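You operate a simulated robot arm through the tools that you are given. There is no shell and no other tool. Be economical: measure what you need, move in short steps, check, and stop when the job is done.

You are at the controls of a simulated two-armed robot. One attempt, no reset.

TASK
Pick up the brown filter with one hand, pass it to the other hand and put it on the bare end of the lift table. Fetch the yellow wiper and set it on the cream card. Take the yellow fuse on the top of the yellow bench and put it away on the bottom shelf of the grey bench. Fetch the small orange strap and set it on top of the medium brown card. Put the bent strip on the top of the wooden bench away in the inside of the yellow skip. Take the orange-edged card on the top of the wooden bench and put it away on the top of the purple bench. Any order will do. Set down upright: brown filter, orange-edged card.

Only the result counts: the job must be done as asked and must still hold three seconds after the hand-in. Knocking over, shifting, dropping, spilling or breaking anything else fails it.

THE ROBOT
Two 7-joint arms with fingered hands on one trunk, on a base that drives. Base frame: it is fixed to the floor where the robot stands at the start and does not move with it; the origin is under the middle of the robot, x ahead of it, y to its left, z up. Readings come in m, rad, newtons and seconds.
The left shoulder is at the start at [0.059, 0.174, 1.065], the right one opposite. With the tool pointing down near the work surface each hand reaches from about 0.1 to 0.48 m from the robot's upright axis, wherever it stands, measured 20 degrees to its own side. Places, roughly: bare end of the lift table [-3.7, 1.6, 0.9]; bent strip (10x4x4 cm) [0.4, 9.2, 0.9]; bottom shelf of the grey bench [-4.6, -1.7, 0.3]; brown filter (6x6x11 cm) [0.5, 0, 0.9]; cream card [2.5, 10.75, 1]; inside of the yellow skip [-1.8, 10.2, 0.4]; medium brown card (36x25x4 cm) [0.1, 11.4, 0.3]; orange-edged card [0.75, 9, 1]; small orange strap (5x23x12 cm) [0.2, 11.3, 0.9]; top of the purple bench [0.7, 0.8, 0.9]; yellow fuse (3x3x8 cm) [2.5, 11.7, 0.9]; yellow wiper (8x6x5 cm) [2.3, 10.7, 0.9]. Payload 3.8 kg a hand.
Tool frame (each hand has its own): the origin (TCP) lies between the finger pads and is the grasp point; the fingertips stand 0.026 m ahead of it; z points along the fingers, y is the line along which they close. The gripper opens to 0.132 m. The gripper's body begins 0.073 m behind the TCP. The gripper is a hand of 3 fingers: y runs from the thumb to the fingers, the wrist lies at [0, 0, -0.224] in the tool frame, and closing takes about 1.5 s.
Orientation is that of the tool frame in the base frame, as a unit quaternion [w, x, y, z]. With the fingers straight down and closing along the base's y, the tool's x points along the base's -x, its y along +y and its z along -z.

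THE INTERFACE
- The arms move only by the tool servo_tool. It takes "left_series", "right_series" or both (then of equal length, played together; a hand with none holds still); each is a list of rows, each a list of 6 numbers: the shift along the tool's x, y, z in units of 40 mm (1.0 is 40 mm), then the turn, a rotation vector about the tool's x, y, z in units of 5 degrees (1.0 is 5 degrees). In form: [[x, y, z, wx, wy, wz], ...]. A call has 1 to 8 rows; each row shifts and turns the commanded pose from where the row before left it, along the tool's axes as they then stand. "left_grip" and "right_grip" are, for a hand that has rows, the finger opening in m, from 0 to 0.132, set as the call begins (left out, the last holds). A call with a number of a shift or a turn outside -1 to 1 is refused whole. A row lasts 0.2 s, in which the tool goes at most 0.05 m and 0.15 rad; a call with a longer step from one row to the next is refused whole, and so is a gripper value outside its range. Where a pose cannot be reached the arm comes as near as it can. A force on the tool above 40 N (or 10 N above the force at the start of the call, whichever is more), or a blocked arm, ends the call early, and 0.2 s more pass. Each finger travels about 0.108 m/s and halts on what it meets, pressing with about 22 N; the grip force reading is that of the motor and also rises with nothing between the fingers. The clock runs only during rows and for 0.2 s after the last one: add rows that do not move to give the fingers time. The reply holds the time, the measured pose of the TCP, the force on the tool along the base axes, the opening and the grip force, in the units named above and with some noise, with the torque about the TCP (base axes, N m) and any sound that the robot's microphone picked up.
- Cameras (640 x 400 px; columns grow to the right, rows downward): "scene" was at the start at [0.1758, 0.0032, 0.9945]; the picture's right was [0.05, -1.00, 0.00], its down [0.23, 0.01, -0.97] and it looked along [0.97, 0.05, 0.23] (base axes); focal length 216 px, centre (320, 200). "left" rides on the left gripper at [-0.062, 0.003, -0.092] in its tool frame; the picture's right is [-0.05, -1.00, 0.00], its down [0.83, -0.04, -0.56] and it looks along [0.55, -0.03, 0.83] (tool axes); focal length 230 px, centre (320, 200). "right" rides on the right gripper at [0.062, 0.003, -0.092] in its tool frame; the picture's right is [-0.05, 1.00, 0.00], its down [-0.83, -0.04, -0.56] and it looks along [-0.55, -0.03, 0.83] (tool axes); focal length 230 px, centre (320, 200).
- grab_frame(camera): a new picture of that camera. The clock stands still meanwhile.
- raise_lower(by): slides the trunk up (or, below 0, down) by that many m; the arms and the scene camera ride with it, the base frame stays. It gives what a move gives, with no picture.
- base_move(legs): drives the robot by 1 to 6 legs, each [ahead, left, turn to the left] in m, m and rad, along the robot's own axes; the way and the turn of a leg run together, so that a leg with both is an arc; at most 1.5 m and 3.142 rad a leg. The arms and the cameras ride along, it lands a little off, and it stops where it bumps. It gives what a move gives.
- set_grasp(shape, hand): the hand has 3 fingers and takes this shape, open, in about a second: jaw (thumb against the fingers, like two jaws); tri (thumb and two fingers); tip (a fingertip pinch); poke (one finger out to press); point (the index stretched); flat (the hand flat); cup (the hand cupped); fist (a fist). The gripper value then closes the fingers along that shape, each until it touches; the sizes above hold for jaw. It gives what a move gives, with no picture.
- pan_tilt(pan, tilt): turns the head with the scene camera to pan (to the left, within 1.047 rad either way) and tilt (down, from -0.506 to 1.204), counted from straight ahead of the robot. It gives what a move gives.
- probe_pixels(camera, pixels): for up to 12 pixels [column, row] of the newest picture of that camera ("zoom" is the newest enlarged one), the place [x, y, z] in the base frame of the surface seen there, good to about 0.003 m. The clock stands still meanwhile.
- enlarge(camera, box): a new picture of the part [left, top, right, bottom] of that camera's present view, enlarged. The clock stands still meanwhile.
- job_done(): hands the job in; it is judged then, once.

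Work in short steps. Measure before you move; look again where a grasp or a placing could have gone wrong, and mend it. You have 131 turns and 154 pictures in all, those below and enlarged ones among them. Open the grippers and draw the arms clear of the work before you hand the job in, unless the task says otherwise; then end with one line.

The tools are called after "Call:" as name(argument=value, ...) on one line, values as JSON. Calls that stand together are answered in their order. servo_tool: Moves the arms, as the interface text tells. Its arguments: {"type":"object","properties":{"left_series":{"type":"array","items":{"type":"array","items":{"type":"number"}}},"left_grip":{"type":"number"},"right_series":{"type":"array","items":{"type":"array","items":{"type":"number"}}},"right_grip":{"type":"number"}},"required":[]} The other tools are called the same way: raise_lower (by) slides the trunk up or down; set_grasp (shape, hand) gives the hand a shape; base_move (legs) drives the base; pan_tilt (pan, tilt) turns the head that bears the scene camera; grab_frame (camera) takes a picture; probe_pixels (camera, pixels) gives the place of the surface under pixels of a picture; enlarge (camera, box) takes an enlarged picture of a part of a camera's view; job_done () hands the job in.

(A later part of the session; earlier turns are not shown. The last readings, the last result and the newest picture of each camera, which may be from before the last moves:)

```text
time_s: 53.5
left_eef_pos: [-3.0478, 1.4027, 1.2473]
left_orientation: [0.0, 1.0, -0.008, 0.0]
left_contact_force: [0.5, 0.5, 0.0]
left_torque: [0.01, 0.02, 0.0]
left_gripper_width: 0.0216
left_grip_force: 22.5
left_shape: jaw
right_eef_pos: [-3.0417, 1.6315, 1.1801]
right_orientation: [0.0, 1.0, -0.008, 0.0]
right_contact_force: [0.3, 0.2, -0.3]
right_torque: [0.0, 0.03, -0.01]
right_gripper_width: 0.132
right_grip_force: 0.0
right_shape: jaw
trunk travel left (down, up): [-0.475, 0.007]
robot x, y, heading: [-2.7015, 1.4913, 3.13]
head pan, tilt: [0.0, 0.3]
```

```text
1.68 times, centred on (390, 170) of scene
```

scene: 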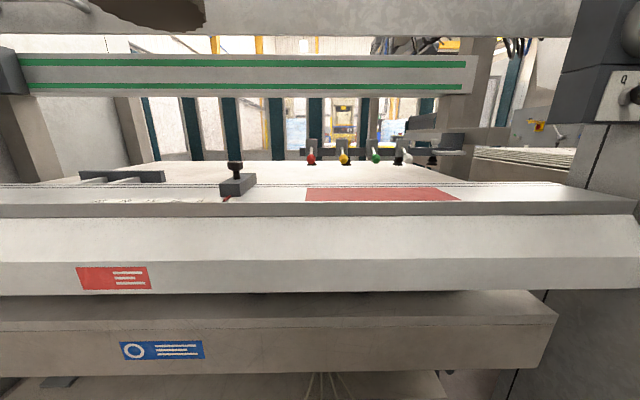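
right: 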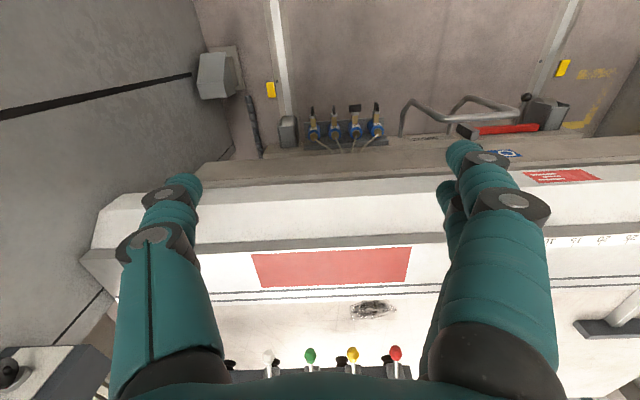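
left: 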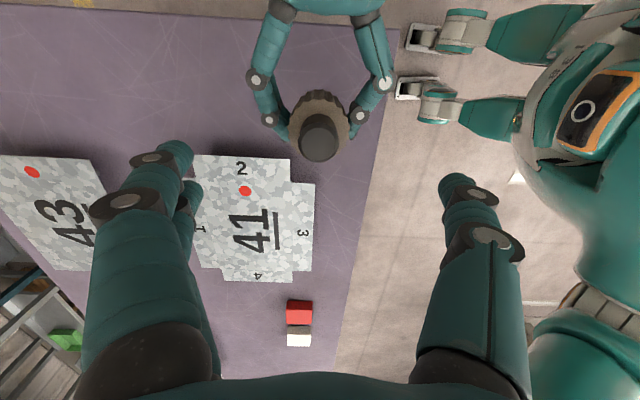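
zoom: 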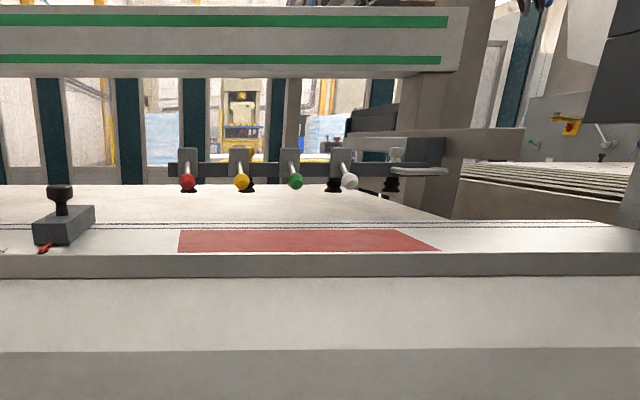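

The bag/smudge and the hovering clamps occupy x<-3.6; I'd place the filter at about (-3.55, 1.64). First a temporary set-down on the flat ledge (z 0.95) to re-grip with a tilted hand. Check how far the trolley's handle protrudes before driving closer.

Call:
probe_pixels(camera="right", pixels=[[405, 112], [440, 118], [490, 120], [465, 100], [345, 135], [530, 110], [288, 130], [300, 175], [620, 175], [300, 225], [130, 220], [450, 130]])

Call:
pan_tilt(pan=0, tilt=0.9)

Call:
grab_frame(camera="scene")

```text
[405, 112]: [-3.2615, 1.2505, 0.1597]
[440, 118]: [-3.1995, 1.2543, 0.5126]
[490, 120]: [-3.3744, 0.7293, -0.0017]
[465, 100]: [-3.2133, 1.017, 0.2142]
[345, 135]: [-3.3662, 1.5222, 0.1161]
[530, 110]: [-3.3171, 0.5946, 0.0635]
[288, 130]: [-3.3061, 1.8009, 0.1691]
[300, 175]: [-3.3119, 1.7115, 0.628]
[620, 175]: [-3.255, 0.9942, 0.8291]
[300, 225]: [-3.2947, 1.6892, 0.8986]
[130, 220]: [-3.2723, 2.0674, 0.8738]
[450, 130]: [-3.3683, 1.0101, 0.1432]
```

```text
time_s: 54.5
left_eef_pos: [-3.0492, 1.4028, 1.2467]
left_orientation: [0.0, 1.0, -0.007, 0.0]
left_contact_force: [-0.1, 0.3, -0.8]
left_torque: [0.03, 0.0, -0.01]
left_gripper_width: 0.0219
left_grip_force: 22.3
left_shape: jaw
right_eef_pos: [-3.0418, 1.6302, 1.1805]
right_orientation: [-0.001, 1.0, -0.008, 0.0]
right_contact_force: [0.2, -1.0, 0.0]
right_torque: [0.02, -0.02, 0.03]
right_gripper_width: 0.132
right_grip_force: 0.1
right_shape: jaw
trunk travel left (down, up): [-0.475, 0.007]
robot x, y, heading: [-2.702, 1.4917, 3.126]
head pan, tilt: [0.0, 0.901]
```

```text
128 pictures are left
```

scene: 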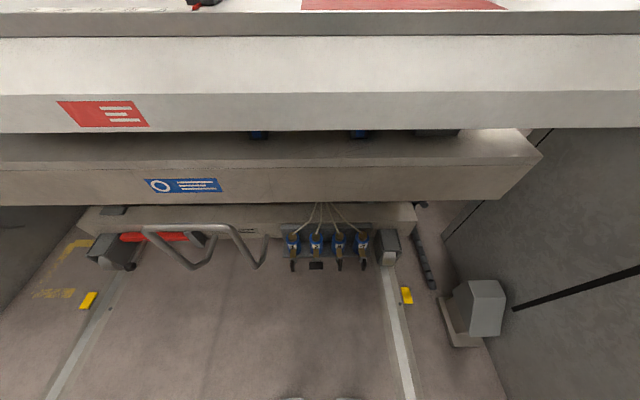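

Trolley's handle reaches x≈-3.2 only at y≤1.25. Drive 0.18 ahead, 0.12 to the right, then bring the filter over the ledge.

Call:
base_move(legs=[[0.18, -0.12, 0.01]])

```text
time_s: 56.2
left_eef_pos: [-3.2223, 1.5188, 1.247]
left_orientation: [0.0, 1.0, -0.001, 0.0]
left_contact_force: [-0.1, -0.9, -0.4]
left_torque: [-0.02, -0.03, -0.02]
left_gripper_width: 0.0216
left_grip_force: 22.1
left_shape: jaw
right_eef_pos: [-3.2179, 1.7472, 1.181]
right_orientation: [0.0, 1.0, -0.002, 0.0]
right_contact_force: [-0.1, -0.4, 0.6]
right_torque: [0.01, 0.01, -0.03]
right_gripper_width: 0.1319
right_grip_force: 0.1
right_shape: jaw
trunk travel left (down, up): [-0.475, 0.007]
robot x, y, heading: [-2.8729, 1.6134, 3.138]
head pan, tilt: [0.0, 0.901]
```

Call:
servo_tool(left_series=[[-1, -0.2, 0, 0, 0, 0], [-1, -0.2, 0, 0, 0, 0], [-1, -0.2, 0, 0, 0, 0], [-1, -0.2, 0, 0, 0, 0], [0, 0, 1, 0, 0, 0], [0, 0, 1, 0, 0, 0], [0, 0, 1, 0, 0, 0], [0, 0, 1, 0, 0, 0]], right_series=[[0.5, -0.5, 0, 0, 0, 0], [0.5, -0.5, 0, 0, 0, 0], [0, 0, 0, 0, 0, 0], [0, 0, 0, 0, 0, 0], [0, 0, 0, 0, 0, 0], [0, 0, 0, 0, 0, 0], [0, 0, 0, 0, 0, 0], [0, 0, 0, 0, 0, 0]])

Call:
pan_tilt(pan=0.2, tilt=0.4)

Call:
grab_frame(camera="scene")

```text
time_s: 58.0
left_eef_pos: [-3.382, 1.5489, 1.0853]
left_orientation: [-0.001, 1.0, -0.002, 0.0]
left_contact_force: [-0.5, -0.7, 0.0]
left_torque: [-0.01, 0.0, 0.02]
left_gripper_width: 0.0215
left_grip_force: 22.0
left_shape: jaw
right_eef_pos: [-3.1771, 1.7867, 1.1796]
right_orientation: [0.0, 1.0, -0.002, 0.001]
right_contact_force: [1.0, 0.5, -0.7]
right_torque: [0.02, -0.03, -0.04]
right_gripper_width: 0.132
right_grip_force: 0.0
right_shape: jaw
trunk travel left (down, up): [-0.475, 0.007]
robot x, y, heading: [-2.877, 1.6145, 3.139]
head pan, tilt: [0.0, 0.901]
```

```text
time_s: 58.9
left_eef_pos: [-3.3814, 1.5502, 1.0871]
left_orientation: [0.0, 1.0, -0.002, 0.0]
left_contact_force: [1.3, 0.7, -0.4]
left_torque: [-0.02, -0.01, 0.03]
left_gripper_width: 0.0217
left_grip_force: 21.6
left_shape: jaw
right_eef_pos: [-3.1769, 1.7883, 1.1802]
right_orientation: [0.0, 1.0, -0.003, 0.0]
right_contact_force: [0.8, -0.4, 0.3]
right_torque: [-0.01, 0.03, 0.01]
right_gripper_width: 0.1319
right_grip_force: 0.0
right_shape: jaw
trunk travel left (down, up): [-0.475, 0.007]
robot x, y, heading: [-2.8751, 1.6094, 3.133]
head pan, tilt: [0.201, 0.4]
```

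```text
127 pictures are left
```

scene: 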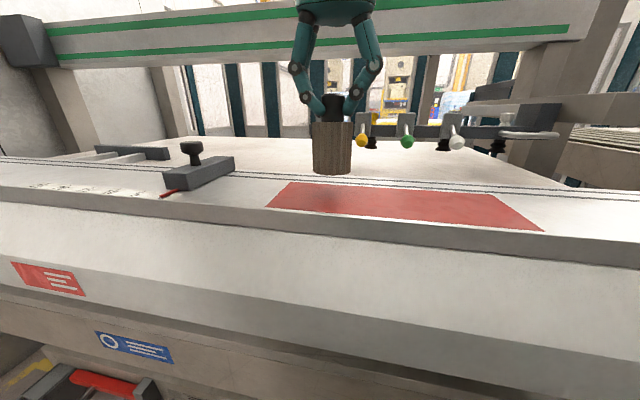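

Call:
probe_pixels(camera="scene", pixels=[[332, 170], [332, 173], [332, 182], [332, 125]])

Call:
servo_tool(left_series=[[0, 0, 0.3, 0, 0, 0], [0, 0, 0.3, 0, 0, 0]])

Call:
servo_tool(left_series=[[0, 0, 0.15, 0, 0, 0], [0, 0, 0.1, 0, 0, 0]])

```text
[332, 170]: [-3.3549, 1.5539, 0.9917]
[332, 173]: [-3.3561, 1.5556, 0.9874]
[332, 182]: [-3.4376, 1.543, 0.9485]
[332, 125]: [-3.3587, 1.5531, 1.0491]
```

```text
time_s: 59.5
left_eef_pos: [-3.3821, 1.5518, 1.0633]
left_orientation: [0.0, 1.0, -0.001, 0.0]
left_contact_force: [0.0, 1.1, -0.5]
left_torque: [0.02, 0.02, -0.02]
left_gripper_width: 0.0219
left_grip_force: 22.4
left_shape: jaw
right_eef_pos: [-3.1768, 1.7884, 1.1793]
right_orientation: [0.0, 1.0, -0.002, -0.001]
right_contact_force: [-0.9, -0.2, -0.5]
right_torque: [0.0, -0.01, 0.04]
right_gripper_width: 0.132
right_grip_force: 0.1
right_shape: jaw
trunk travel left (down, up): [-0.475, 0.007]
robot x, y, heading: [-2.8812, 1.609, 3.135]
head pan, tilt: [0.201, 0.4]
```

```text
time_s: 60.1
left_eef_pos: [-3.3815, 1.551, 1.0529]
left_orientation: [0.0, 1.0, -0.003, 0.0]
left_contact_force: [0.3, 1.1, -1.2]
left_torque: [-0.01, 0.06, 0.0]
left_gripper_width: 0.0217
left_grip_force: 22.1
left_shape: jaw
right_eef_pos: [-3.1768, 1.7864, 1.1799]
right_orientation: [0.0, 1.0, -0.002, 0.0]
right_contact_force: [-0.2, -0.3, -0.7]
right_torque: [0.0, 0.03, -0.02]
right_gripper_width: 0.1318
right_grip_force: 0.1
right_shape: jaw
trunk travel left (down, up): [-0.475, 0.007]
robot x, y, heading: [-2.8774, 1.6097, 3.134]
head pan, tilt: [0.201, 0.4]
```

Call:
servo_tool(left_series=[[0, 0, 0.08, 0, 0, 0], [0, 0, 0.05, 0, 0, 0]])

Call:
grab_frame(camera="scene")

Call:
probe_pixels(camera="scene", pixels=[[332, 187], [332, 190], [332, 193], [332, 150]])

```text
time_s: 60.7
left_eef_pos: [-3.3817, 1.5507, 1.0505]
left_orientation: [-0.001, 1.0, -0.002, -0.002]
left_contact_force: [3.5, 0.6, 9.5]
left_torque: [0.0, -0.02, 0.03]
left_gripper_width: 0.0217
left_grip_force: 22.0
left_shape: jaw
right_eef_pos: [-3.1751, 1.7882, 1.181]
right_orientation: [0.001, 1.0, -0.002, 0.0]
right_contact_force: [-0.5, 0.3, 0.5]
right_torque: [0.0, -0.01, -0.02]
right_gripper_width: 0.132
right_grip_force: 0.1
right_shape: jaw
trunk travel left (down, up): [-0.475, 0.007]
robot x, y, heading: [-2.8764, 1.6089, 3.136]
head pan, tilt: [0.201, 0.4]
```

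```text
126 pictures are left
```

scene: 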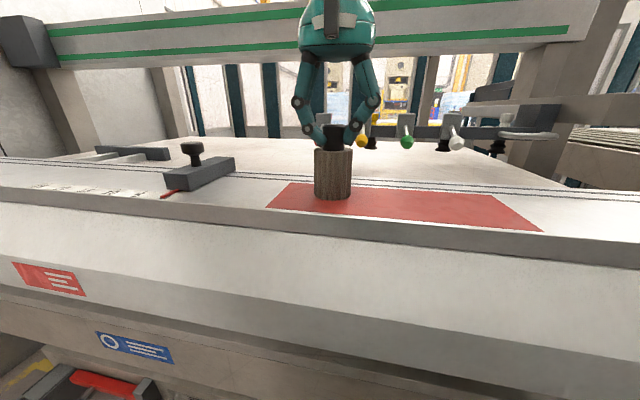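

```text
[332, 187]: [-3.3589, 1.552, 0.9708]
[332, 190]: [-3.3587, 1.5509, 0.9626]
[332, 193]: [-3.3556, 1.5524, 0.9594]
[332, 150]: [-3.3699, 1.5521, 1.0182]
```

Touching down (9.5 N). Open the left to 0.09, then tilt in place 40° about the closing axis.

Call:
servo_tool(left_series=[[0, 0, 0, 0, 0, 0], [0, 0, 0, 0, 0, 0], [0, 0, 0, 0, 0, 0], [0, 0, -0.1, 0, 0, 0], [0, 0, 0, 0, 0, 0]], left_grip=0.1)

Call:
servo_tool(left_series=[[0, 0, 0, 0, -1, 0], [0, 0, 0, 0, -1, 0], [0, 0, 0, 0, -1, 0], [0, 0, 0, 0, -1, 0], [0, 0, 0, 0, -1, 0], [0, 0, 0, 0, -1, 0], [0, 0, 0, 0, -1, 0], [0, 0, 0, 0, -1, 0]])

Call:
grab_frame(camera="scene")

Call:
grab_frame(camera="left")

```text
time_s: 61.9
left_eef_pos: [-3.3827, 1.552, 1.0525]
left_orientation: [0.0, 1.0, -0.002, 0.0]
left_contact_force: [0.5, 0.5, 1.1]
left_torque: [0.01, 0.02, 0.0]
left_gripper_width: 0.0994
left_grip_force: 0.0
left_shape: jaw
right_eef_pos: [-3.1756, 1.7878, 1.1793]
right_orientation: [-0.001, 1.0, -0.002, 0.0]
right_contact_force: [1.1, -1.4, 0.2]
right_torque: [0.01, -0.02, -0.02]
right_gripper_width: 0.1316
right_grip_force: 0.0
right_shape: jaw
trunk travel left (down, up): [-0.475, 0.007]
robot x, y, heading: [-2.8791, 1.6103, 3.134]
head pan, tilt: [0.201, 0.4]
```

```text
time_s: 63.7
left_eef_pos: [-3.3817, 1.5511, 1.0519]
left_orientation: [0.0, 0.939, -0.001, -0.343]
left_contact_force: [0.0, 0.0, -0.8]
left_torque: [-0.01, 0.02, 0.0]
left_gripper_width: 0.1
left_grip_force: 0.0
left_shape: jaw
right_eef_pos: [-3.1754, 1.7879, 1.1797]
right_orientation: [0.0, 1.0, -0.002, 0.0]
right_contact_force: [-0.4, -1.1, 0.5]
right_torque: [-0.01, -0.02, 0.05]
right_gripper_width: 0.132
right_grip_force: 0.1
right_shape: jaw
trunk travel left (down, up): [-0.475, 0.007]
robot x, y, heading: [-2.8749, 1.6118, 3.14]
head pan, tilt: [0.201, 0.4]
```

```text
125 pictures are left
```

scene: 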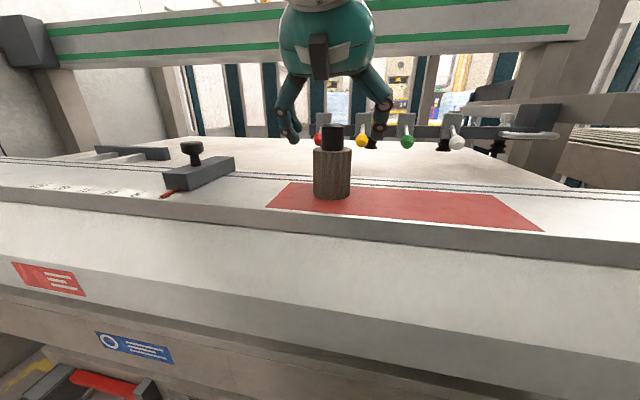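

```text
124 pictures are left
```

left: 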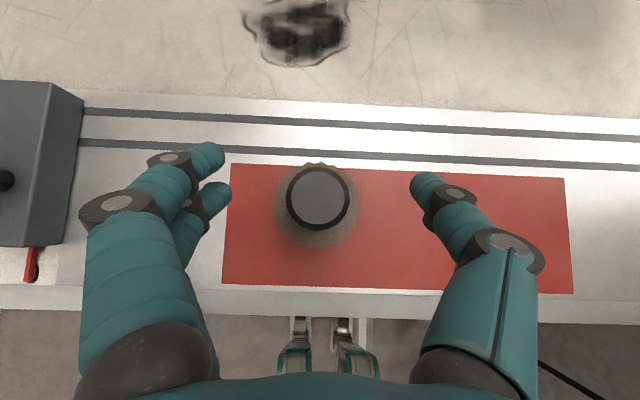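

Filter stands upright and centred between fingers. Lower ~12 mm and grip; meanwhile probe the plate and smudge in the left picture.

Call:
probe_pixels(camera="left", pixels=[[320, 112], [320, 95], [320, 85], [320, 120], [300, 62], [250, 30], [350, 30], [460, 60], [500, 100], [450, 20], [200, 90]])

Call:
servo_tool(left_series=[[0.19, 0, 0.23, 0, 0, 0], [0, 0, 0, 0, 0, 0]])

Call:
servo_tool(left_series=[[0, 0, 0, 0, 0, 0], [0, 0, 0, 0, 0, 0], [0, 0, 0, 0, 0, 0], [0, 0, 0, 0, 0, 0], [0, 0, 0, 0, 0, 0], [0, 0, 0, 0, 0, 0], [-0.48, 0, -0.57, 0, 0, 0], [0, 0, 0, 0, 0, 0]], left_grip=0)

Call:
grab_frame(camera="scene")

```text
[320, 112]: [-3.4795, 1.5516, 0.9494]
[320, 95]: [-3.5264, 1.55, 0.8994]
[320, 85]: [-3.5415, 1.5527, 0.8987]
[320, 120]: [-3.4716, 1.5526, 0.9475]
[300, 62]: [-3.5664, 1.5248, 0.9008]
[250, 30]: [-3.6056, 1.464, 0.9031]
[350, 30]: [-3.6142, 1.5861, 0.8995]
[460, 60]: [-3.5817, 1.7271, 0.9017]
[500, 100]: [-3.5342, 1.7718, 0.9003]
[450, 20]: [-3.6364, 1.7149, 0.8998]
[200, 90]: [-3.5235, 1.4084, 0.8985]
```

```text
time_s: 64.3
left_eef_pos: [-3.3822, 1.5515, 1.0398]
left_orientation: [-0.001, 0.939, -0.001, -0.343]
left_contact_force: [0.5, -0.2, 0.0]
left_torque: [-0.01, 0.02, 0.01]
left_gripper_width: 0.0996
left_grip_force: 0.1
left_shape: jaw
right_eef_pos: [-3.1754, 1.7874, 1.1805]
right_orientation: [0.001, 1.0, -0.002, 0.0]
right_contact_force: [0.3, -0.4, 0.6]
right_torque: [0.02, 0.0, -0.02]
right_gripper_width: 0.132
right_grip_force: 0.0
right_shape: jaw
trunk travel left (down, up): [-0.475, 0.007]
robot x, y, heading: [-2.8785, 1.6092, 3.137]
head pan, tilt: [0.201, 0.4]
```

```text
time_s: 66.1
left_eef_pos: [-3.3833, 1.5507, 1.0676]
left_orientation: [-0.001, 0.94, -0.002, -0.342]
left_contact_force: [0.0, 0.5, 0.5]
left_torque: [0.0, -0.01, -0.03]
left_gripper_width: 0.0188
left_grip_force: 21.9
left_shape: jaw
right_eef_pos: [-3.1761, 1.7869, 1.1799]
right_orientation: [0.0, 1.0, -0.002, 0.0]
right_contact_force: [0.6, -0.4, -0.8]
right_torque: [0.02, 0.02, 0.02]
right_gripper_width: 0.1319
right_grip_force: 0.1
right_shape: jaw
trunk travel left (down, up): [-0.475, 0.007]
robot x, y, heading: [-2.8759, 1.6107, 3.144]
head pan, tilt: [0.201, 0.4]
```

```text
123 pictures are left
```

scene: 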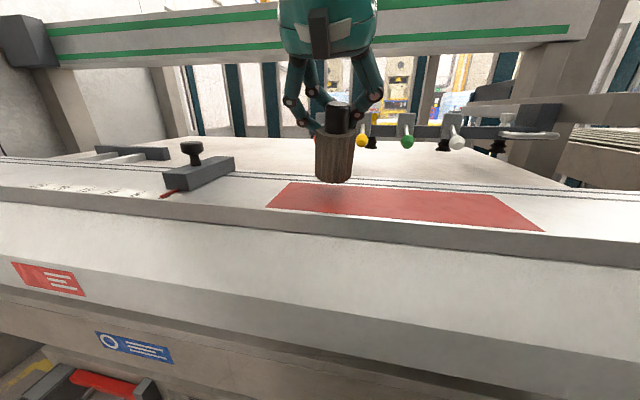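

Filter is held with a slight lean. Clear of the ledge (bottom ≈0.978); move horizontally to above (-3.56, 1.665) and look.

Call:
servo_tool(left_series=[[-0.678, -0.575, 0.569, 0, 0, 0], [-0.678, -0.575, 0.569, 0, 0, 0], [-0.678, -0.575, 0.569, 0, 0, 0], [-0.678, -0.575, 0.569, 0, 0, 0], [-0.678, -0.575, 0.569, 0, 0, 0]])

Call:
grab_frame(camera="scene")

Call:
grab_frame(camera="left")

```text
time_s: 67.3
left_eef_pos: [-3.5593, 1.6638, 1.072]
left_orientation: [0.0, 0.94, -0.002, -0.342]
left_contact_force: [0.1, -0.2, -0.4]
left_torque: [-0.03, 0.0, 0.02]
left_gripper_width: 0.0191
left_grip_force: 21.7
left_shape: jaw
right_eef_pos: [-3.1766, 1.7883, 1.1801]
right_orientation: [0.001, 1.0, -0.002, -0.001]
right_contact_force: [-0.2, 0.4, 0.3]
right_torque: [-0.01, -0.01, -0.03]
right_gripper_width: 0.1318
right_grip_force: 0.1
right_shape: jaw
trunk travel left (down, up): [-0.475, 0.007]
robot x, y, heading: [-2.8728, 1.6078, 3.141]
head pan, tilt: [0.201, 0.4]
```

```text
122 pictures are left
```

scene: 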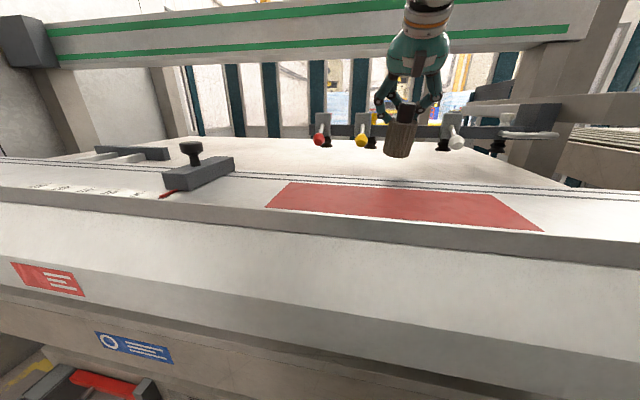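

```text
121 pictures are left
```

left: 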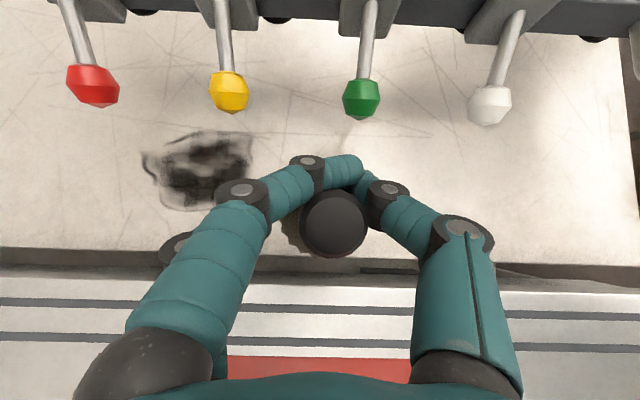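

Call:
enlarge(camera="scene", box=[350, 80, 450, 180])

Call:
probe_pixels(camera="scene", pixels=[[402, 127], [398, 152], [388, 128], [384, 150], [416, 130], [411, 155]])

```text
4.00 times, centred on (400, 130) of scene
```

zoom: 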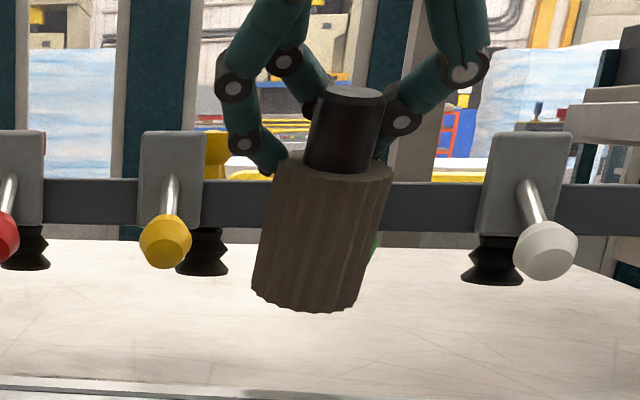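

```text
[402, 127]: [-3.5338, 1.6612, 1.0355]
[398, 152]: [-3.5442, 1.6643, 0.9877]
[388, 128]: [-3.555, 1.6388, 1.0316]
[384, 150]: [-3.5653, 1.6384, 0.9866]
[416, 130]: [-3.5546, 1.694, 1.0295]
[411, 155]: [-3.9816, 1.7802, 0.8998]
```

The filter is pitched ~12° (bottom forward). Turn the hand +12° about the closing axis to straighten, then re-measure.

Call:
servo_tool(left_series=[[0, 0, 0, 0, 0.8, 0], [0, 0, 0, 0, 0.8, 0], [0, 0, 0, 0, 0.8, 0], [0, 0, 0, 0, 0, 0]])

Call:
enlarge(camera="scene", box=[350, 80, 450, 180])

Call:
probe_pixels(camera="zoom", pixels=[[335, 190], [310, 280], [320, 245], [310, 300], [350, 120]])

```text
time_s: 68.3
left_eef_pos: [-3.5599, 1.6643, 1.0697]
left_orientation: [-0.001, 0.97, -0.002, -0.242]
left_contact_force: [-1.3, 0.2, -1.1]
left_torque: [0.04, -0.01, 0.01]
left_gripper_width: 0.0189
left_grip_force: 21.6
left_shape: jaw
right_eef_pos: [-3.1764, 1.7873, 1.1811]
right_orientation: [0.001, 1.0, -0.002, 0.0]
right_contact_force: [0.2, -0.5, 0.5]
right_torque: [0.0, -0.01, 0.0]
right_gripper_width: 0.1319
right_grip_force: 0.0
right_shape: jaw
trunk travel left (down, up): [-0.475, 0.007]
robot x, y, heading: [-2.8787, 1.6128, 3.139]
head pan, tilt: [0.201, 0.4]
```

```text
4.00 times, centred on (400, 130) of scene
```

zoom: 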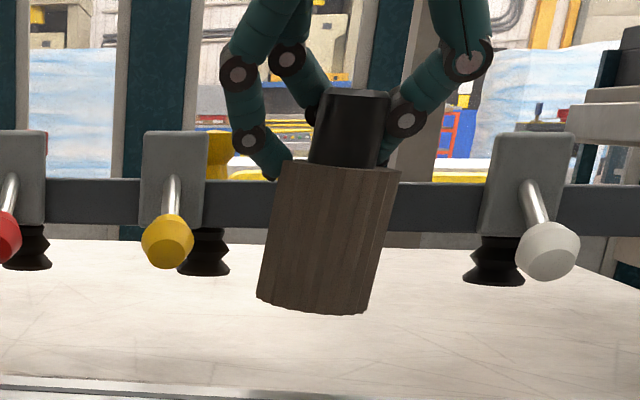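

```text
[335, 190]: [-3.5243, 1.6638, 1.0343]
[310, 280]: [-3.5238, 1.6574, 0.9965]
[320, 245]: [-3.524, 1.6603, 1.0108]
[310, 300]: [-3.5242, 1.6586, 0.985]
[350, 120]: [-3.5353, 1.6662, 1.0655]
```

Now upright; bottom at z≈0.982. Lower 0.072, then the last few mm.

Call:
servo_tool(left_series=[[0.282, 0, 0.53, 0, 0, 0], [0.282, 0, 0.53, 0, 0, 0], [0.282, 0, 0.53, 0, 0, 0]])

Call:
servo_tool(left_series=[[0.04, 0, 0.07, 0, 0, 0], [0.03, 0, 0.055, 0, 0, 0], [0.03, 0, 0.055, 0, 0, 0]])

Call:
enlarge(camera="scene", box=[350, 80, 450, 180])

```text
time_s: 69.1
left_eef_pos: [-3.5577, 1.6677, 0.9977]
left_orientation: [0.0, 0.97, -0.001, -0.242]
left_contact_force: [0.2, 0.6, -1.2]
left_torque: [-0.01, 0.02, -0.02]
left_gripper_width: 0.019
left_grip_force: 22.0
left_shape: jaw
right_eef_pos: [-3.1769, 1.7881, 1.1797]
right_orientation: [0.0, 1.0, -0.002, -0.001]
right_contact_force: [0.0, 0.1, 0.4]
right_torque: [-0.04, 0.03, -0.01]
right_gripper_width: 0.1316
right_grip_force: 0.1
right_shape: jaw
trunk travel left (down, up): [-0.475, 0.007]
robot x, y, heading: [-2.8779, 1.6097, 3.142]
head pan, tilt: [0.201, 0.4]
```

```text
time_s: 69.9
left_eef_pos: [-3.5591, 1.6661, 0.9914]
left_orientation: [-0.001, 0.97, -0.001, -0.245]
left_contact_force: [-1.6, -0.1, 7.9]
left_torque: [0.15, 0.05, 0.03]
left_gripper_width: 0.019
left_grip_force: 22.4
left_shape: jaw
right_eef_pos: [-3.1755, 1.7876, 1.1815]
right_orientation: [0.0, 1.0, -0.002, 0.0]
right_contact_force: [0.2, 0.2, -0.1]
right_torque: [-0.01, 0.0, -0.03]
right_gripper_width: 0.132
right_grip_force: 0.0
right_shape: jaw
trunk travel left (down, up): [-0.475, 0.007]
robot x, y, heading: [-2.8762, 1.6084, 3.141]
head pan, tilt: [0.201, 0.4]
```

```text
4.00 times, centred on (400, 130) of scene
```

zoom: 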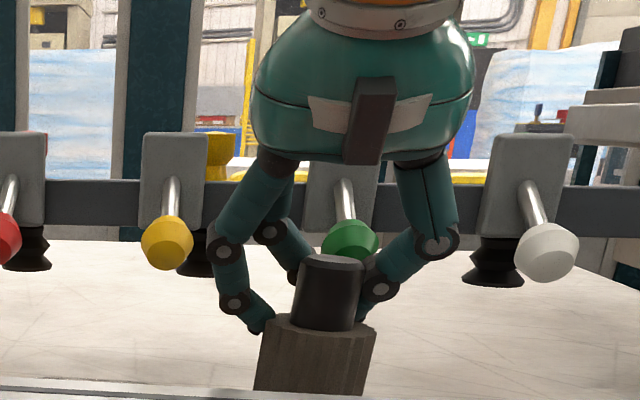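

Contact felt. Open and retract back along the tool, then toward the robot.

Call:
servo_tool(left_series=[[0, 0, 0, 0, 0, 0], [0, 0, 0, 0, 0, 0], [0, 0, 0, 0, 0, 0], [0, 0, 0, 0, 0, 0], [0.2, 0, -0.8, 0, 0, 0], [0.4, 0, -0.8, 0, 0, 0], [0.8, 0, -0.5, 0, 0, 0], [0.8, 0, -0.5, 0, 0, 0]], left_grip=0.09)

Call:
grab_frame(camera="scene")

Call:
grab_frame(camera="left")

```text
time_s: 71.7
left_eef_pos: [-3.431, 1.6676, 1.0381]
left_orientation: [0.0, 0.97, -0.001, -0.243]
left_contact_force: [0.2, 0.6, 0.7]
left_torque: [0.01, 0.0, 0.02]
left_gripper_width: 0.0896
left_grip_force: 0.0
left_shape: jaw
right_eef_pos: [-3.1759, 1.7876, 1.1807]
right_orientation: [0.0, 1.0, -0.002, -0.001]
right_contact_force: [-0.8, 0.6, 0.3]
right_torque: [0.05, 0.02, -0.01]
right_gripper_width: 0.1318
right_grip_force: 0.0
right_shape: jaw
trunk travel left (down, up): [-0.475, 0.007]
robot x, y, heading: [-2.8734, 1.6139, 3.134]
head pan, tilt: [0.201, 0.4]
```

```text
117 pictures are left
```

scene: 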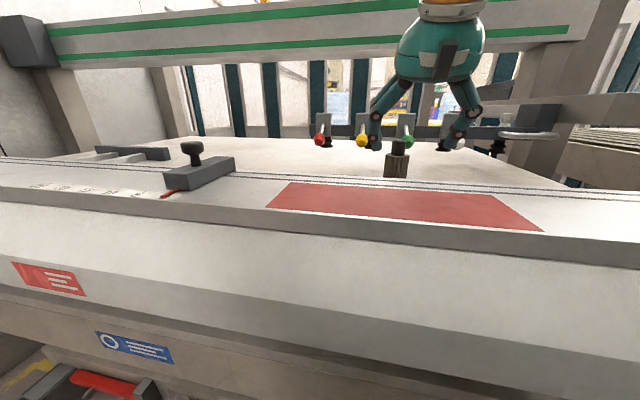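

```text
116 pictures are left
```

left: 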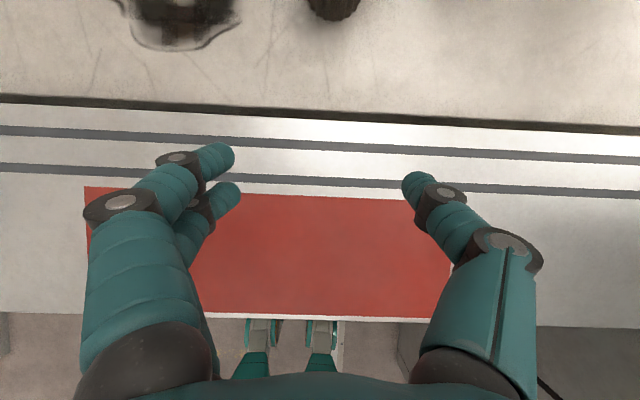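

Filter stands on the plate. Tuck the left hand back, back out of the machine and turn to face +y to survey the way north.

Call:
servo_tool(left_series=[[0.6, 0, -0.6, 0, 0.93, 0], [0.6, 0, -0.6, 0, 0.93, 0], [0.6, 0, -0.3, 0, 0.93, 0], [0.6, 0, 0, 0, 0.93, 0], [0.6, 0, 0, 0, 0.93, 0], [0.6, 0, 0, 0, 0.95, 0]], left_grip=0.132)

Call:
base_move(legs=[[-0.6, 0.3, 0], [-0.77, 0.4, 0], [0, 0, -1.57]])

Call:
pan_tilt(pan=0, tilt=0.15)

Call:
grab_frame(camera="scene")

```text
time_s: 73.1
left_eef_pos: [-3.2684, 1.6666, 1.0551]
left_orientation: [0.001, 1.0, -0.001, 0.0]
left_contact_force: [0.2, 0.1, 0.2]
left_torque: [0.0, -0.01, -0.02]
left_gripper_width: 0.1321
left_grip_force: 0.1
left_shape: jaw
right_eef_pos: [-3.1764, 1.7882, 1.1797]
right_orientation: [0.0, 1.0, -0.001, 0.0]
right_contact_force: [0.0, 0.3, -1.4]
right_torque: [0.0, 0.02, 0.02]
right_gripper_width: 0.132
right_grip_force: 0.2
right_shape: jaw
trunk travel left (down, up): [-0.475, 0.007]
robot x, y, heading: [-2.8755, 1.6127, 3.141]
head pan, tilt: [0.201, 0.4]
```

```text
time_s: 84.8
left_eef_pos: [-1.4499, 1.286, 1.0548]
left_orientation: [0.0, -0.695, 0.719, 0.0]
left_contact_force: [-0.1, 0.5, 0.2]
left_torque: [-0.02, 0.03, 0.03]
left_gripper_width: 0.1318
left_grip_force: 0.1
left_shape: jaw
right_eef_pos: [-1.3332, 1.1901, 1.1796]
right_orientation: [-0.001, -0.695, 0.719, 0.0]
right_contact_force: [0.3, -0.3, 0.1]
right_torque: [0.0, 0.01, 0.01]
right_gripper_width: 0.1319
right_grip_force: 0.0
right_shape: jaw
trunk travel left (down, up): [-0.475, 0.007]
robot x, y, heading: [-1.5195, 0.8997, 1.529]
head pan, tilt: [0.201, 0.4]
```

```text
time_s: 85.6
left_eef_pos: [-1.4503, 1.2861, 1.056]
left_orientation: [0.0, -0.694, 0.72, 0.0]
left_contact_force: [0.3, 0.7, -0.4]
left_torque: [-0.04, 0.02, -0.02]
left_gripper_width: 0.1321
left_grip_force: 0.0
left_shape: jaw
right_eef_pos: [-1.3333, 1.1895, 1.1802]
right_orientation: [0.001, -0.694, 0.72, 0.0]
right_contact_force: [-1.1, -0.3, -1.2]
right_torque: [-0.02, -0.02, -0.02]
right_gripper_width: 0.132
right_grip_force: 0.0
right_shape: jaw
trunk travel left (down, up): [-0.475, 0.007]
robot x, y, heading: [-1.5192, 0.8976, 1.532]
head pan, tilt: [0.0, 0.15]
```

```text
115 pictures are left
```

scene: 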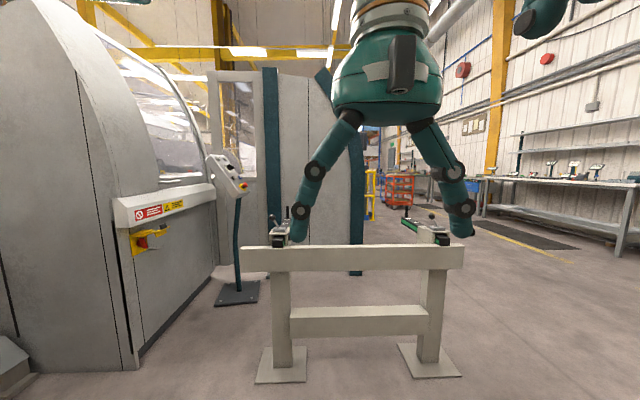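

A low stand is straight ahead; the corridor is right of it. Probe for a route.

Call:
probe_pixels(camera="scene", pixels=[[450, 365], [455, 250], [270, 375], [400, 205], [370, 215], [485, 215], [630, 245], [500, 185], [540, 240], [355, 270], [395, 180], [440, 210]])

Call:
pan_tilt(pan=-0.5, tilt=0.15)

Call:
grab_frame(camera="scene")

```text
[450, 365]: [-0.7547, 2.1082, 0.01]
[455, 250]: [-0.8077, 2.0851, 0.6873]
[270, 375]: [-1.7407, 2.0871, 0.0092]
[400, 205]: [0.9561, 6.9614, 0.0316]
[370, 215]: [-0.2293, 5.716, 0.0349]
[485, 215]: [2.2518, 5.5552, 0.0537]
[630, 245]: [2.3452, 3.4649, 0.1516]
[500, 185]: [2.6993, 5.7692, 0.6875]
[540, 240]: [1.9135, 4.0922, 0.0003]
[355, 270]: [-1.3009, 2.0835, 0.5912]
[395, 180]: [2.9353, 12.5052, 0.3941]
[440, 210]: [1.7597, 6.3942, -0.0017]
```

```text
time_s: 86.5
left_eef_pos: [-1.4498, 1.2854, 1.0556]
left_orientation: [-0.001, -0.695, 0.719, 0.0]
left_contact_force: [-0.9, -0.1, -0.6]
left_torque: [-0.01, -0.01, -0.01]
left_gripper_width: 0.1321
left_grip_force: 0.0
left_shape: jaw
right_eef_pos: [-1.3331, 1.1893, 1.1796]
right_orientation: [0.0, -0.694, 0.72, 0.0]
right_contact_force: [0.1, 0.6, -0.6]
right_torque: [0.02, -0.01, 0.0]
right_gripper_width: 0.132
right_grip_force: 0.1
right_shape: jaw
trunk travel left (down, up): [-0.475, 0.007]
robot x, y, heading: [-1.5182, 0.8954, 1.532]
head pan, tilt: [-0.499, 0.15]
```

```text
114 pictures are left
```

scene: 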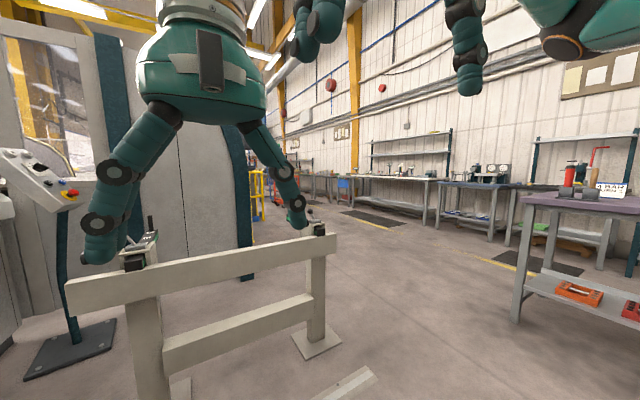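

Route: sidestep to x≈-0.15 (gap between stand and purple bench), then north, then diagonal to x≈1.4, y≈5.5.

Call:
base_move(legs=[[0, -1.35, 0.03], [1.4, 0, 0], [0.9, 0, 0], [1.2, -0.8, 0], [1.2, -0.8, 0]])

Call:
pan_tilt(pan=0, tilt=0.1)

Call:
grab_frame(camera="scene")

Call:
probe_pixels(camera="scene", pixels=[[100, 230], [200, 220], [300, 215], [400, 215], [500, 220], [320, 260], [250, 240], [380, 240], [440, 240], [180, 260]])

```text
time_s: 123.9
left_eef_pos: [1.4811, 5.9197, 1.054]
left_orientation: [0.0, 0.707, -0.707, 0.0]
left_contact_force: [0.1, -0.6, 0.2]
left_torque: [-0.03, -0.01, 0.01]
left_gripper_width: 0.132
left_grip_force: 0.1
left_shape: jaw
right_eef_pos: [1.6017, 5.8275, 1.1797]
right_orientation: [0.001, -0.707, 0.707, 0.0]
right_contact_force: [-0.4, -0.1, 0.3]
right_torque: [0.01, 0.02, 0.01]
right_gripper_width: 0.1317
right_grip_force: 0.0
right_shape: jaw
trunk travel left (down, up): [-0.475, 0.007]
robot x, y, heading: [1.4252, 5.5294, 1.569]
head pan, tilt: [-0.499, 0.15]
```

```text
time_s: 124.8
left_eef_pos: [1.4824, 5.9193, 1.0547]
left_orientation: [0.001, -0.707, 0.707, -0.001]
left_contact_force: [0.2, 0.1, 0.2]
left_torque: [0.01, 0.0, -0.01]
left_gripper_width: 0.132
left_grip_force: 0.1
left_shape: jaw
right_eef_pos: [1.6029, 5.8274, 1.1788]
right_orientation: [0.0, 0.707, -0.707, 0.0]
right_contact_force: [-0.8, 0.3, -0.5]
right_torque: [0.01, 0.0, 0.0]
right_gripper_width: 0.1317
right_grip_force: 0.1
right_shape: jaw
trunk travel left (down, up): [-0.475, 0.007]
robot x, y, heading: [1.4252, 5.5306, 1.566]
head pan, tilt: [0.0, 0.099]
```

```text
113 pictures are left
```

scene: 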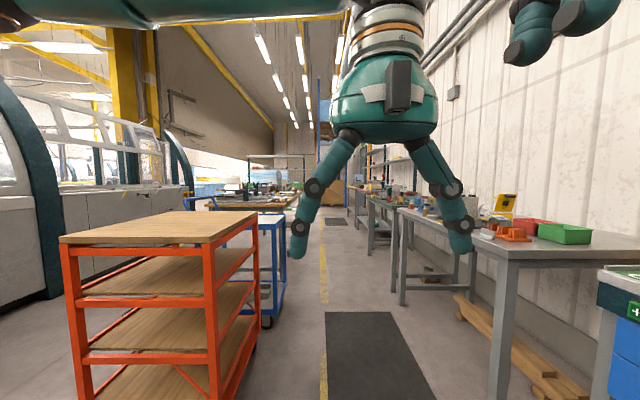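

```text
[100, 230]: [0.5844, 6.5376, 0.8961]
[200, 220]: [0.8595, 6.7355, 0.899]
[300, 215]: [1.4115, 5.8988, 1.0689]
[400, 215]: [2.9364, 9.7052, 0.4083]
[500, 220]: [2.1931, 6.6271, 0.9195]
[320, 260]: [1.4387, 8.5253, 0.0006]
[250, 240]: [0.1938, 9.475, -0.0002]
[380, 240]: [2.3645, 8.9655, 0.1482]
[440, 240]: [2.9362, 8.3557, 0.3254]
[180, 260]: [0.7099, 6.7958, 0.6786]
```

Corridor between the red cart (x≲1.15) and wall benches (x≳2.0). Drive along x≈1.6 to y≈8.2.

Call:
base_move(legs=[[1.4, -0.15, 0], [1.3, 0, 0]])

Call:
pan_tilt(pan=0.45, tilt=0.3)

Call:
grab_frame(camera="scene")

Call:
pan_tilt(pan=-0.5, tilt=0.3)

Call:
grab_frame(camera="scene")

```text
time_s: 137.9
left_eef_pos: [1.5537, 8.6154, 1.0539]
left_orientation: [0.0, 0.728, -0.685, 0.0]
left_contact_force: [-0.9, -0.2, -0.1]
left_torque: [0.01, 0.03, -0.02]
left_gripper_width: 0.1318
left_grip_force: 0.0
left_shape: jaw
right_eef_pos: [1.6793, 8.53, 1.1805]
right_orientation: [0.0, 0.728, -0.685, 0.001]
right_contact_force: [-0.3, -0.2, 0.1]
right_torque: [0.0, -0.02, 0.01]
right_gripper_width: 0.1317
right_grip_force: 0.2
right_shape: jaw
trunk travel left (down, up): [-0.475, 0.007]
robot x, y, heading: [1.5219, 8.218, 1.632]
head pan, tilt: [0.0, 0.099]
```

```text
time_s: 138.8
left_eef_pos: [1.5537, 8.6149, 1.0542]
left_orientation: [0.0, 0.729, -0.685, 0.0]
left_contact_force: [0.0, -0.6, 0.2]
left_torque: [0.02, -0.04, -0.01]
left_gripper_width: 0.1323
left_grip_force: 0.1
left_shape: jaw
right_eef_pos: [1.6801, 8.5301, 1.1798]
right_orientation: [-0.001, 0.728, -0.685, 0.0]
right_contact_force: [-0.3, -0.3, 0.2]
right_torque: [-0.01, -0.05, 0.03]
right_gripper_width: 0.1317
right_grip_force: 0.0
right_shape: jaw
trunk travel left (down, up): [-0.475, 0.007]
robot x, y, heading: [1.522, 8.2213, 1.628]
head pan, tilt: [0.45, 0.3]
```

```text
112 pictures are left
```

scene: 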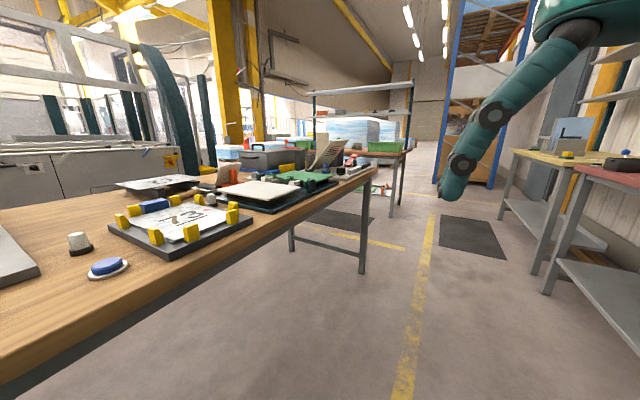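

```text
time_s: 140.1
left_eef_pos: [1.5543, 8.6138, 1.0557]
left_orientation: [-0.001, 0.729, -0.685, 0.0]
left_contact_force: [-0.6, 0.1, -0.2]
left_torque: [0.0, -0.05, 0.02]
left_gripper_width: 0.1323
left_grip_force: 0.1
left_shape: jaw
right_eef_pos: [1.6805, 8.5299, 1.1788]
right_orientation: [0.0, 0.729, -0.685, 0.0]
right_contact_force: [-0.8, -0.7, -0.4]
right_torque: [0.05, 0.03, 0.02]
right_gripper_width: 0.132
right_grip_force: 0.0
right_shape: jaw
trunk travel left (down, up): [-0.475, 0.007]
robot x, y, heading: [1.5238, 8.2166, 1.625]
head pan, tilt: [-0.499, 0.3]
```

```text
111 pictures are left
```

scene: 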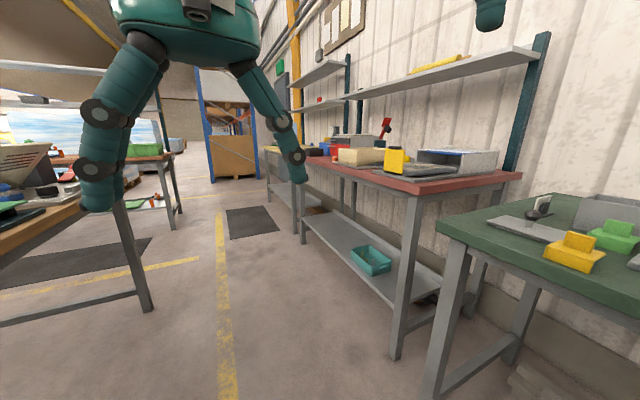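

Wooden bench is on the left with several items. Enlarge that region to identify the bent strip and orange-edged card.

Call:
pan_tilt(pan=0.7, tilt=0.35)

Call:
enlarge(camera="scene", box=[60, 60, 480, 320])

```text
time_s: 141.5
left_eef_pos: [1.5539, 8.6157, 1.0554]
left_orientation: [0.0, 0.728, -0.685, 0.0]
left_contact_force: [-0.1, 0.4, 0.9]
left_torque: [-0.05, 0.02, 0.03]
left_gripper_width: 0.1319
left_grip_force: 0.1
left_shape: jaw
right_eef_pos: [1.68, 8.5305, 1.1801]
right_orientation: [0.0, 0.729, -0.685, 0.0]
right_contact_force: [0.3, -0.5, -0.5]
right_torque: [-0.02, -0.04, 0.03]
right_gripper_width: 0.1317
right_grip_force: 0.0
right_shape: jaw
trunk travel left (down, up): [-0.475, 0.007]
robot x, y, heading: [1.517, 8.2175, 1.628]
head pan, tilt: [0.7, 0.351]
```

```text
1.52 times, centred on (270, 190) of scene
```

zoom: 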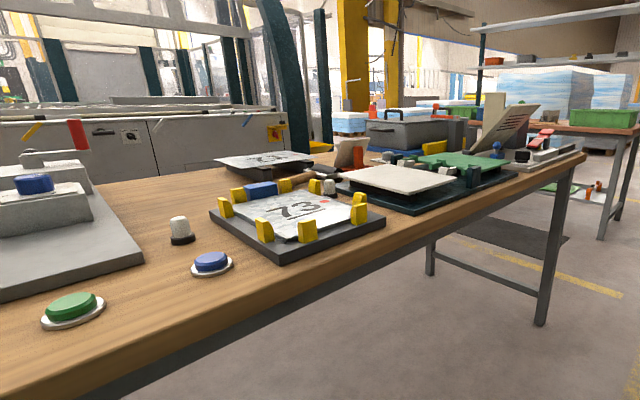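

Call:
probe_pixels(camera="zoom", pixels=[[350, 155], [325, 175], [260, 160], [300, 210], [400, 180], [505, 130], [545, 150], [400, 155], [420, 130], [180, 225], [540, 240], [250, 262]])

Call:
enlarge(camera="scene", box=[190, 110, 460, 220])

```text
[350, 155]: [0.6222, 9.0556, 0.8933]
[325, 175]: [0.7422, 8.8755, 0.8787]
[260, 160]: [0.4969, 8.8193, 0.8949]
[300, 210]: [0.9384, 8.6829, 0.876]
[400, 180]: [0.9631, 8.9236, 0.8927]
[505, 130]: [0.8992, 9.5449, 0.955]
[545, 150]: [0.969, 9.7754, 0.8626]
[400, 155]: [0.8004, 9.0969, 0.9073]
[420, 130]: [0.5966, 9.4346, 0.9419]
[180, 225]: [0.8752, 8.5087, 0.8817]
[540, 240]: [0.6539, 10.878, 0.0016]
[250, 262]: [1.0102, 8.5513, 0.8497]
```

```text
2.37 times, centred on (325, 165) of scene
```

zoom: 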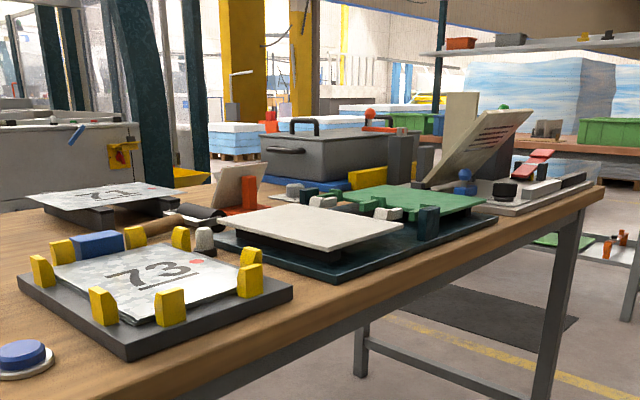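

Orange-edged card seems to be the beige card by an orange piece at ≈(0.62,9.06); the west side of that bench will be needed. First I go to the east benches: drive to (1.55,10.6) and face +x.

Call:
base_move(legs=[[1.2, -0.08, 0], [1.2, -0.08, 0], [0, 0, -1.62]])

Call:
pan_tilt(pan=0, tilt=0.4)

Call:
grab_frame(camera="scene")

```text
time_s: 157.2
left_eef_pos: [1.9353, 10.5744, 1.0553]
left_orientation: [0.0, -0.005, 1.0, -0.001]
left_contact_force: [-0.1, 0.4, -0.5]
left_torque: [-0.02, 0.0, -0.02]
left_gripper_width: 0.1319
left_grip_force: 0.1
left_shape: jaw
right_eef_pos: [1.8446, 10.4536, 1.1802]
right_orientation: [0.0, -0.006, 1.0, 0.001]
right_contact_force: [-0.6, 0.7, 0.3]
right_torque: [0.02, 0.01, 0.0]
right_gripper_width: 0.1318
right_grip_force: 0.0
right_shape: jaw
trunk travel left (down, up): [-0.475, 0.007]
robot x, y, heading: [1.5402, 10.6254, 0.007]
head pan, tilt: [0.7, 0.351]
```

```text
time_s: 158.2
left_eef_pos: [1.9357, 10.5742, 1.0553]
left_orientation: [-0.001, -0.005, 1.0, 0.0]
left_contact_force: [-0.2, 0.2, -0.5]
left_torque: [-0.01, -0.02, -0.03]
left_gripper_width: 0.132
left_grip_force: 0.0
left_shape: jaw
right_eef_pos: [1.8452, 10.4534, 1.1801]
right_orientation: [-0.001, -0.005, 1.0, 0.0]
right_contact_force: [0.6, 0.3, -0.3]
right_torque: [0.02, -0.02, 0.0]
right_gripper_width: 0.132
right_grip_force: 0.0
right_shape: jaw
trunk travel left (down, up): [-0.475, 0.007]
robot x, y, heading: [1.5448, 10.6263, 0.007]
head pan, tilt: [0.0, 0.4]
```

```text
108 pictures are left
```

scene: 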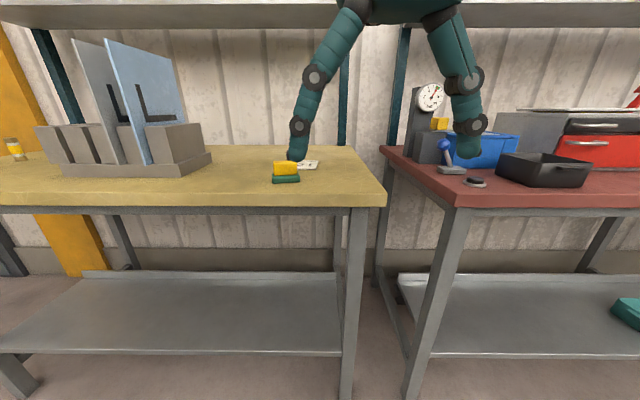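

Wiper (yellow on green) at (286,172), a pale card at (308,165), the fuse at (14,148). Enlarge and probe.

Call:
enlarge(camera="scene", box=[240, 130, 400, 220])

Call:
probe_pixels(camera="scene", pixels=[[286, 169], [286, 180], [310, 165], [303, 168], [272, 175], [299, 175], [14, 148], [14, 158], [200, 200], [384, 200], [180, 20], [180, 160]])

Call:
grab_frame(camera="left")

```text
4.00 times, centred on (320, 175) of scene
```

zoom: 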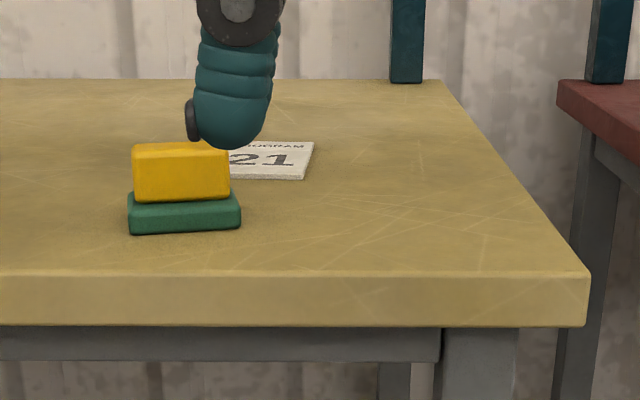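

```text
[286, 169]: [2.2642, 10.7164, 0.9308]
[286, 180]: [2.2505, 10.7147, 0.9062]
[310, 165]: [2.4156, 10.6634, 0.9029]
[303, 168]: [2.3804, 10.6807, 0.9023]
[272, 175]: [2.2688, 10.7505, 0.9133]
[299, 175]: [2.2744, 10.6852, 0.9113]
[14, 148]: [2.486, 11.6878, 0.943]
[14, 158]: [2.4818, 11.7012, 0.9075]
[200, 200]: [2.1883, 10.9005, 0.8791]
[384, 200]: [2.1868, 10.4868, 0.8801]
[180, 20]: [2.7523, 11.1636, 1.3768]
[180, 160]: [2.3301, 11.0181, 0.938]
```

```text
106 pictures are left
```

left: 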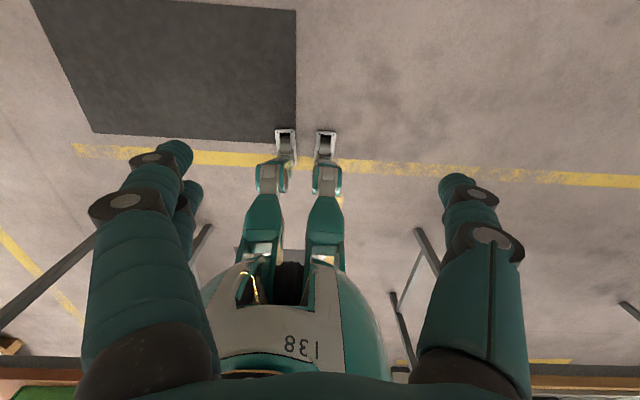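

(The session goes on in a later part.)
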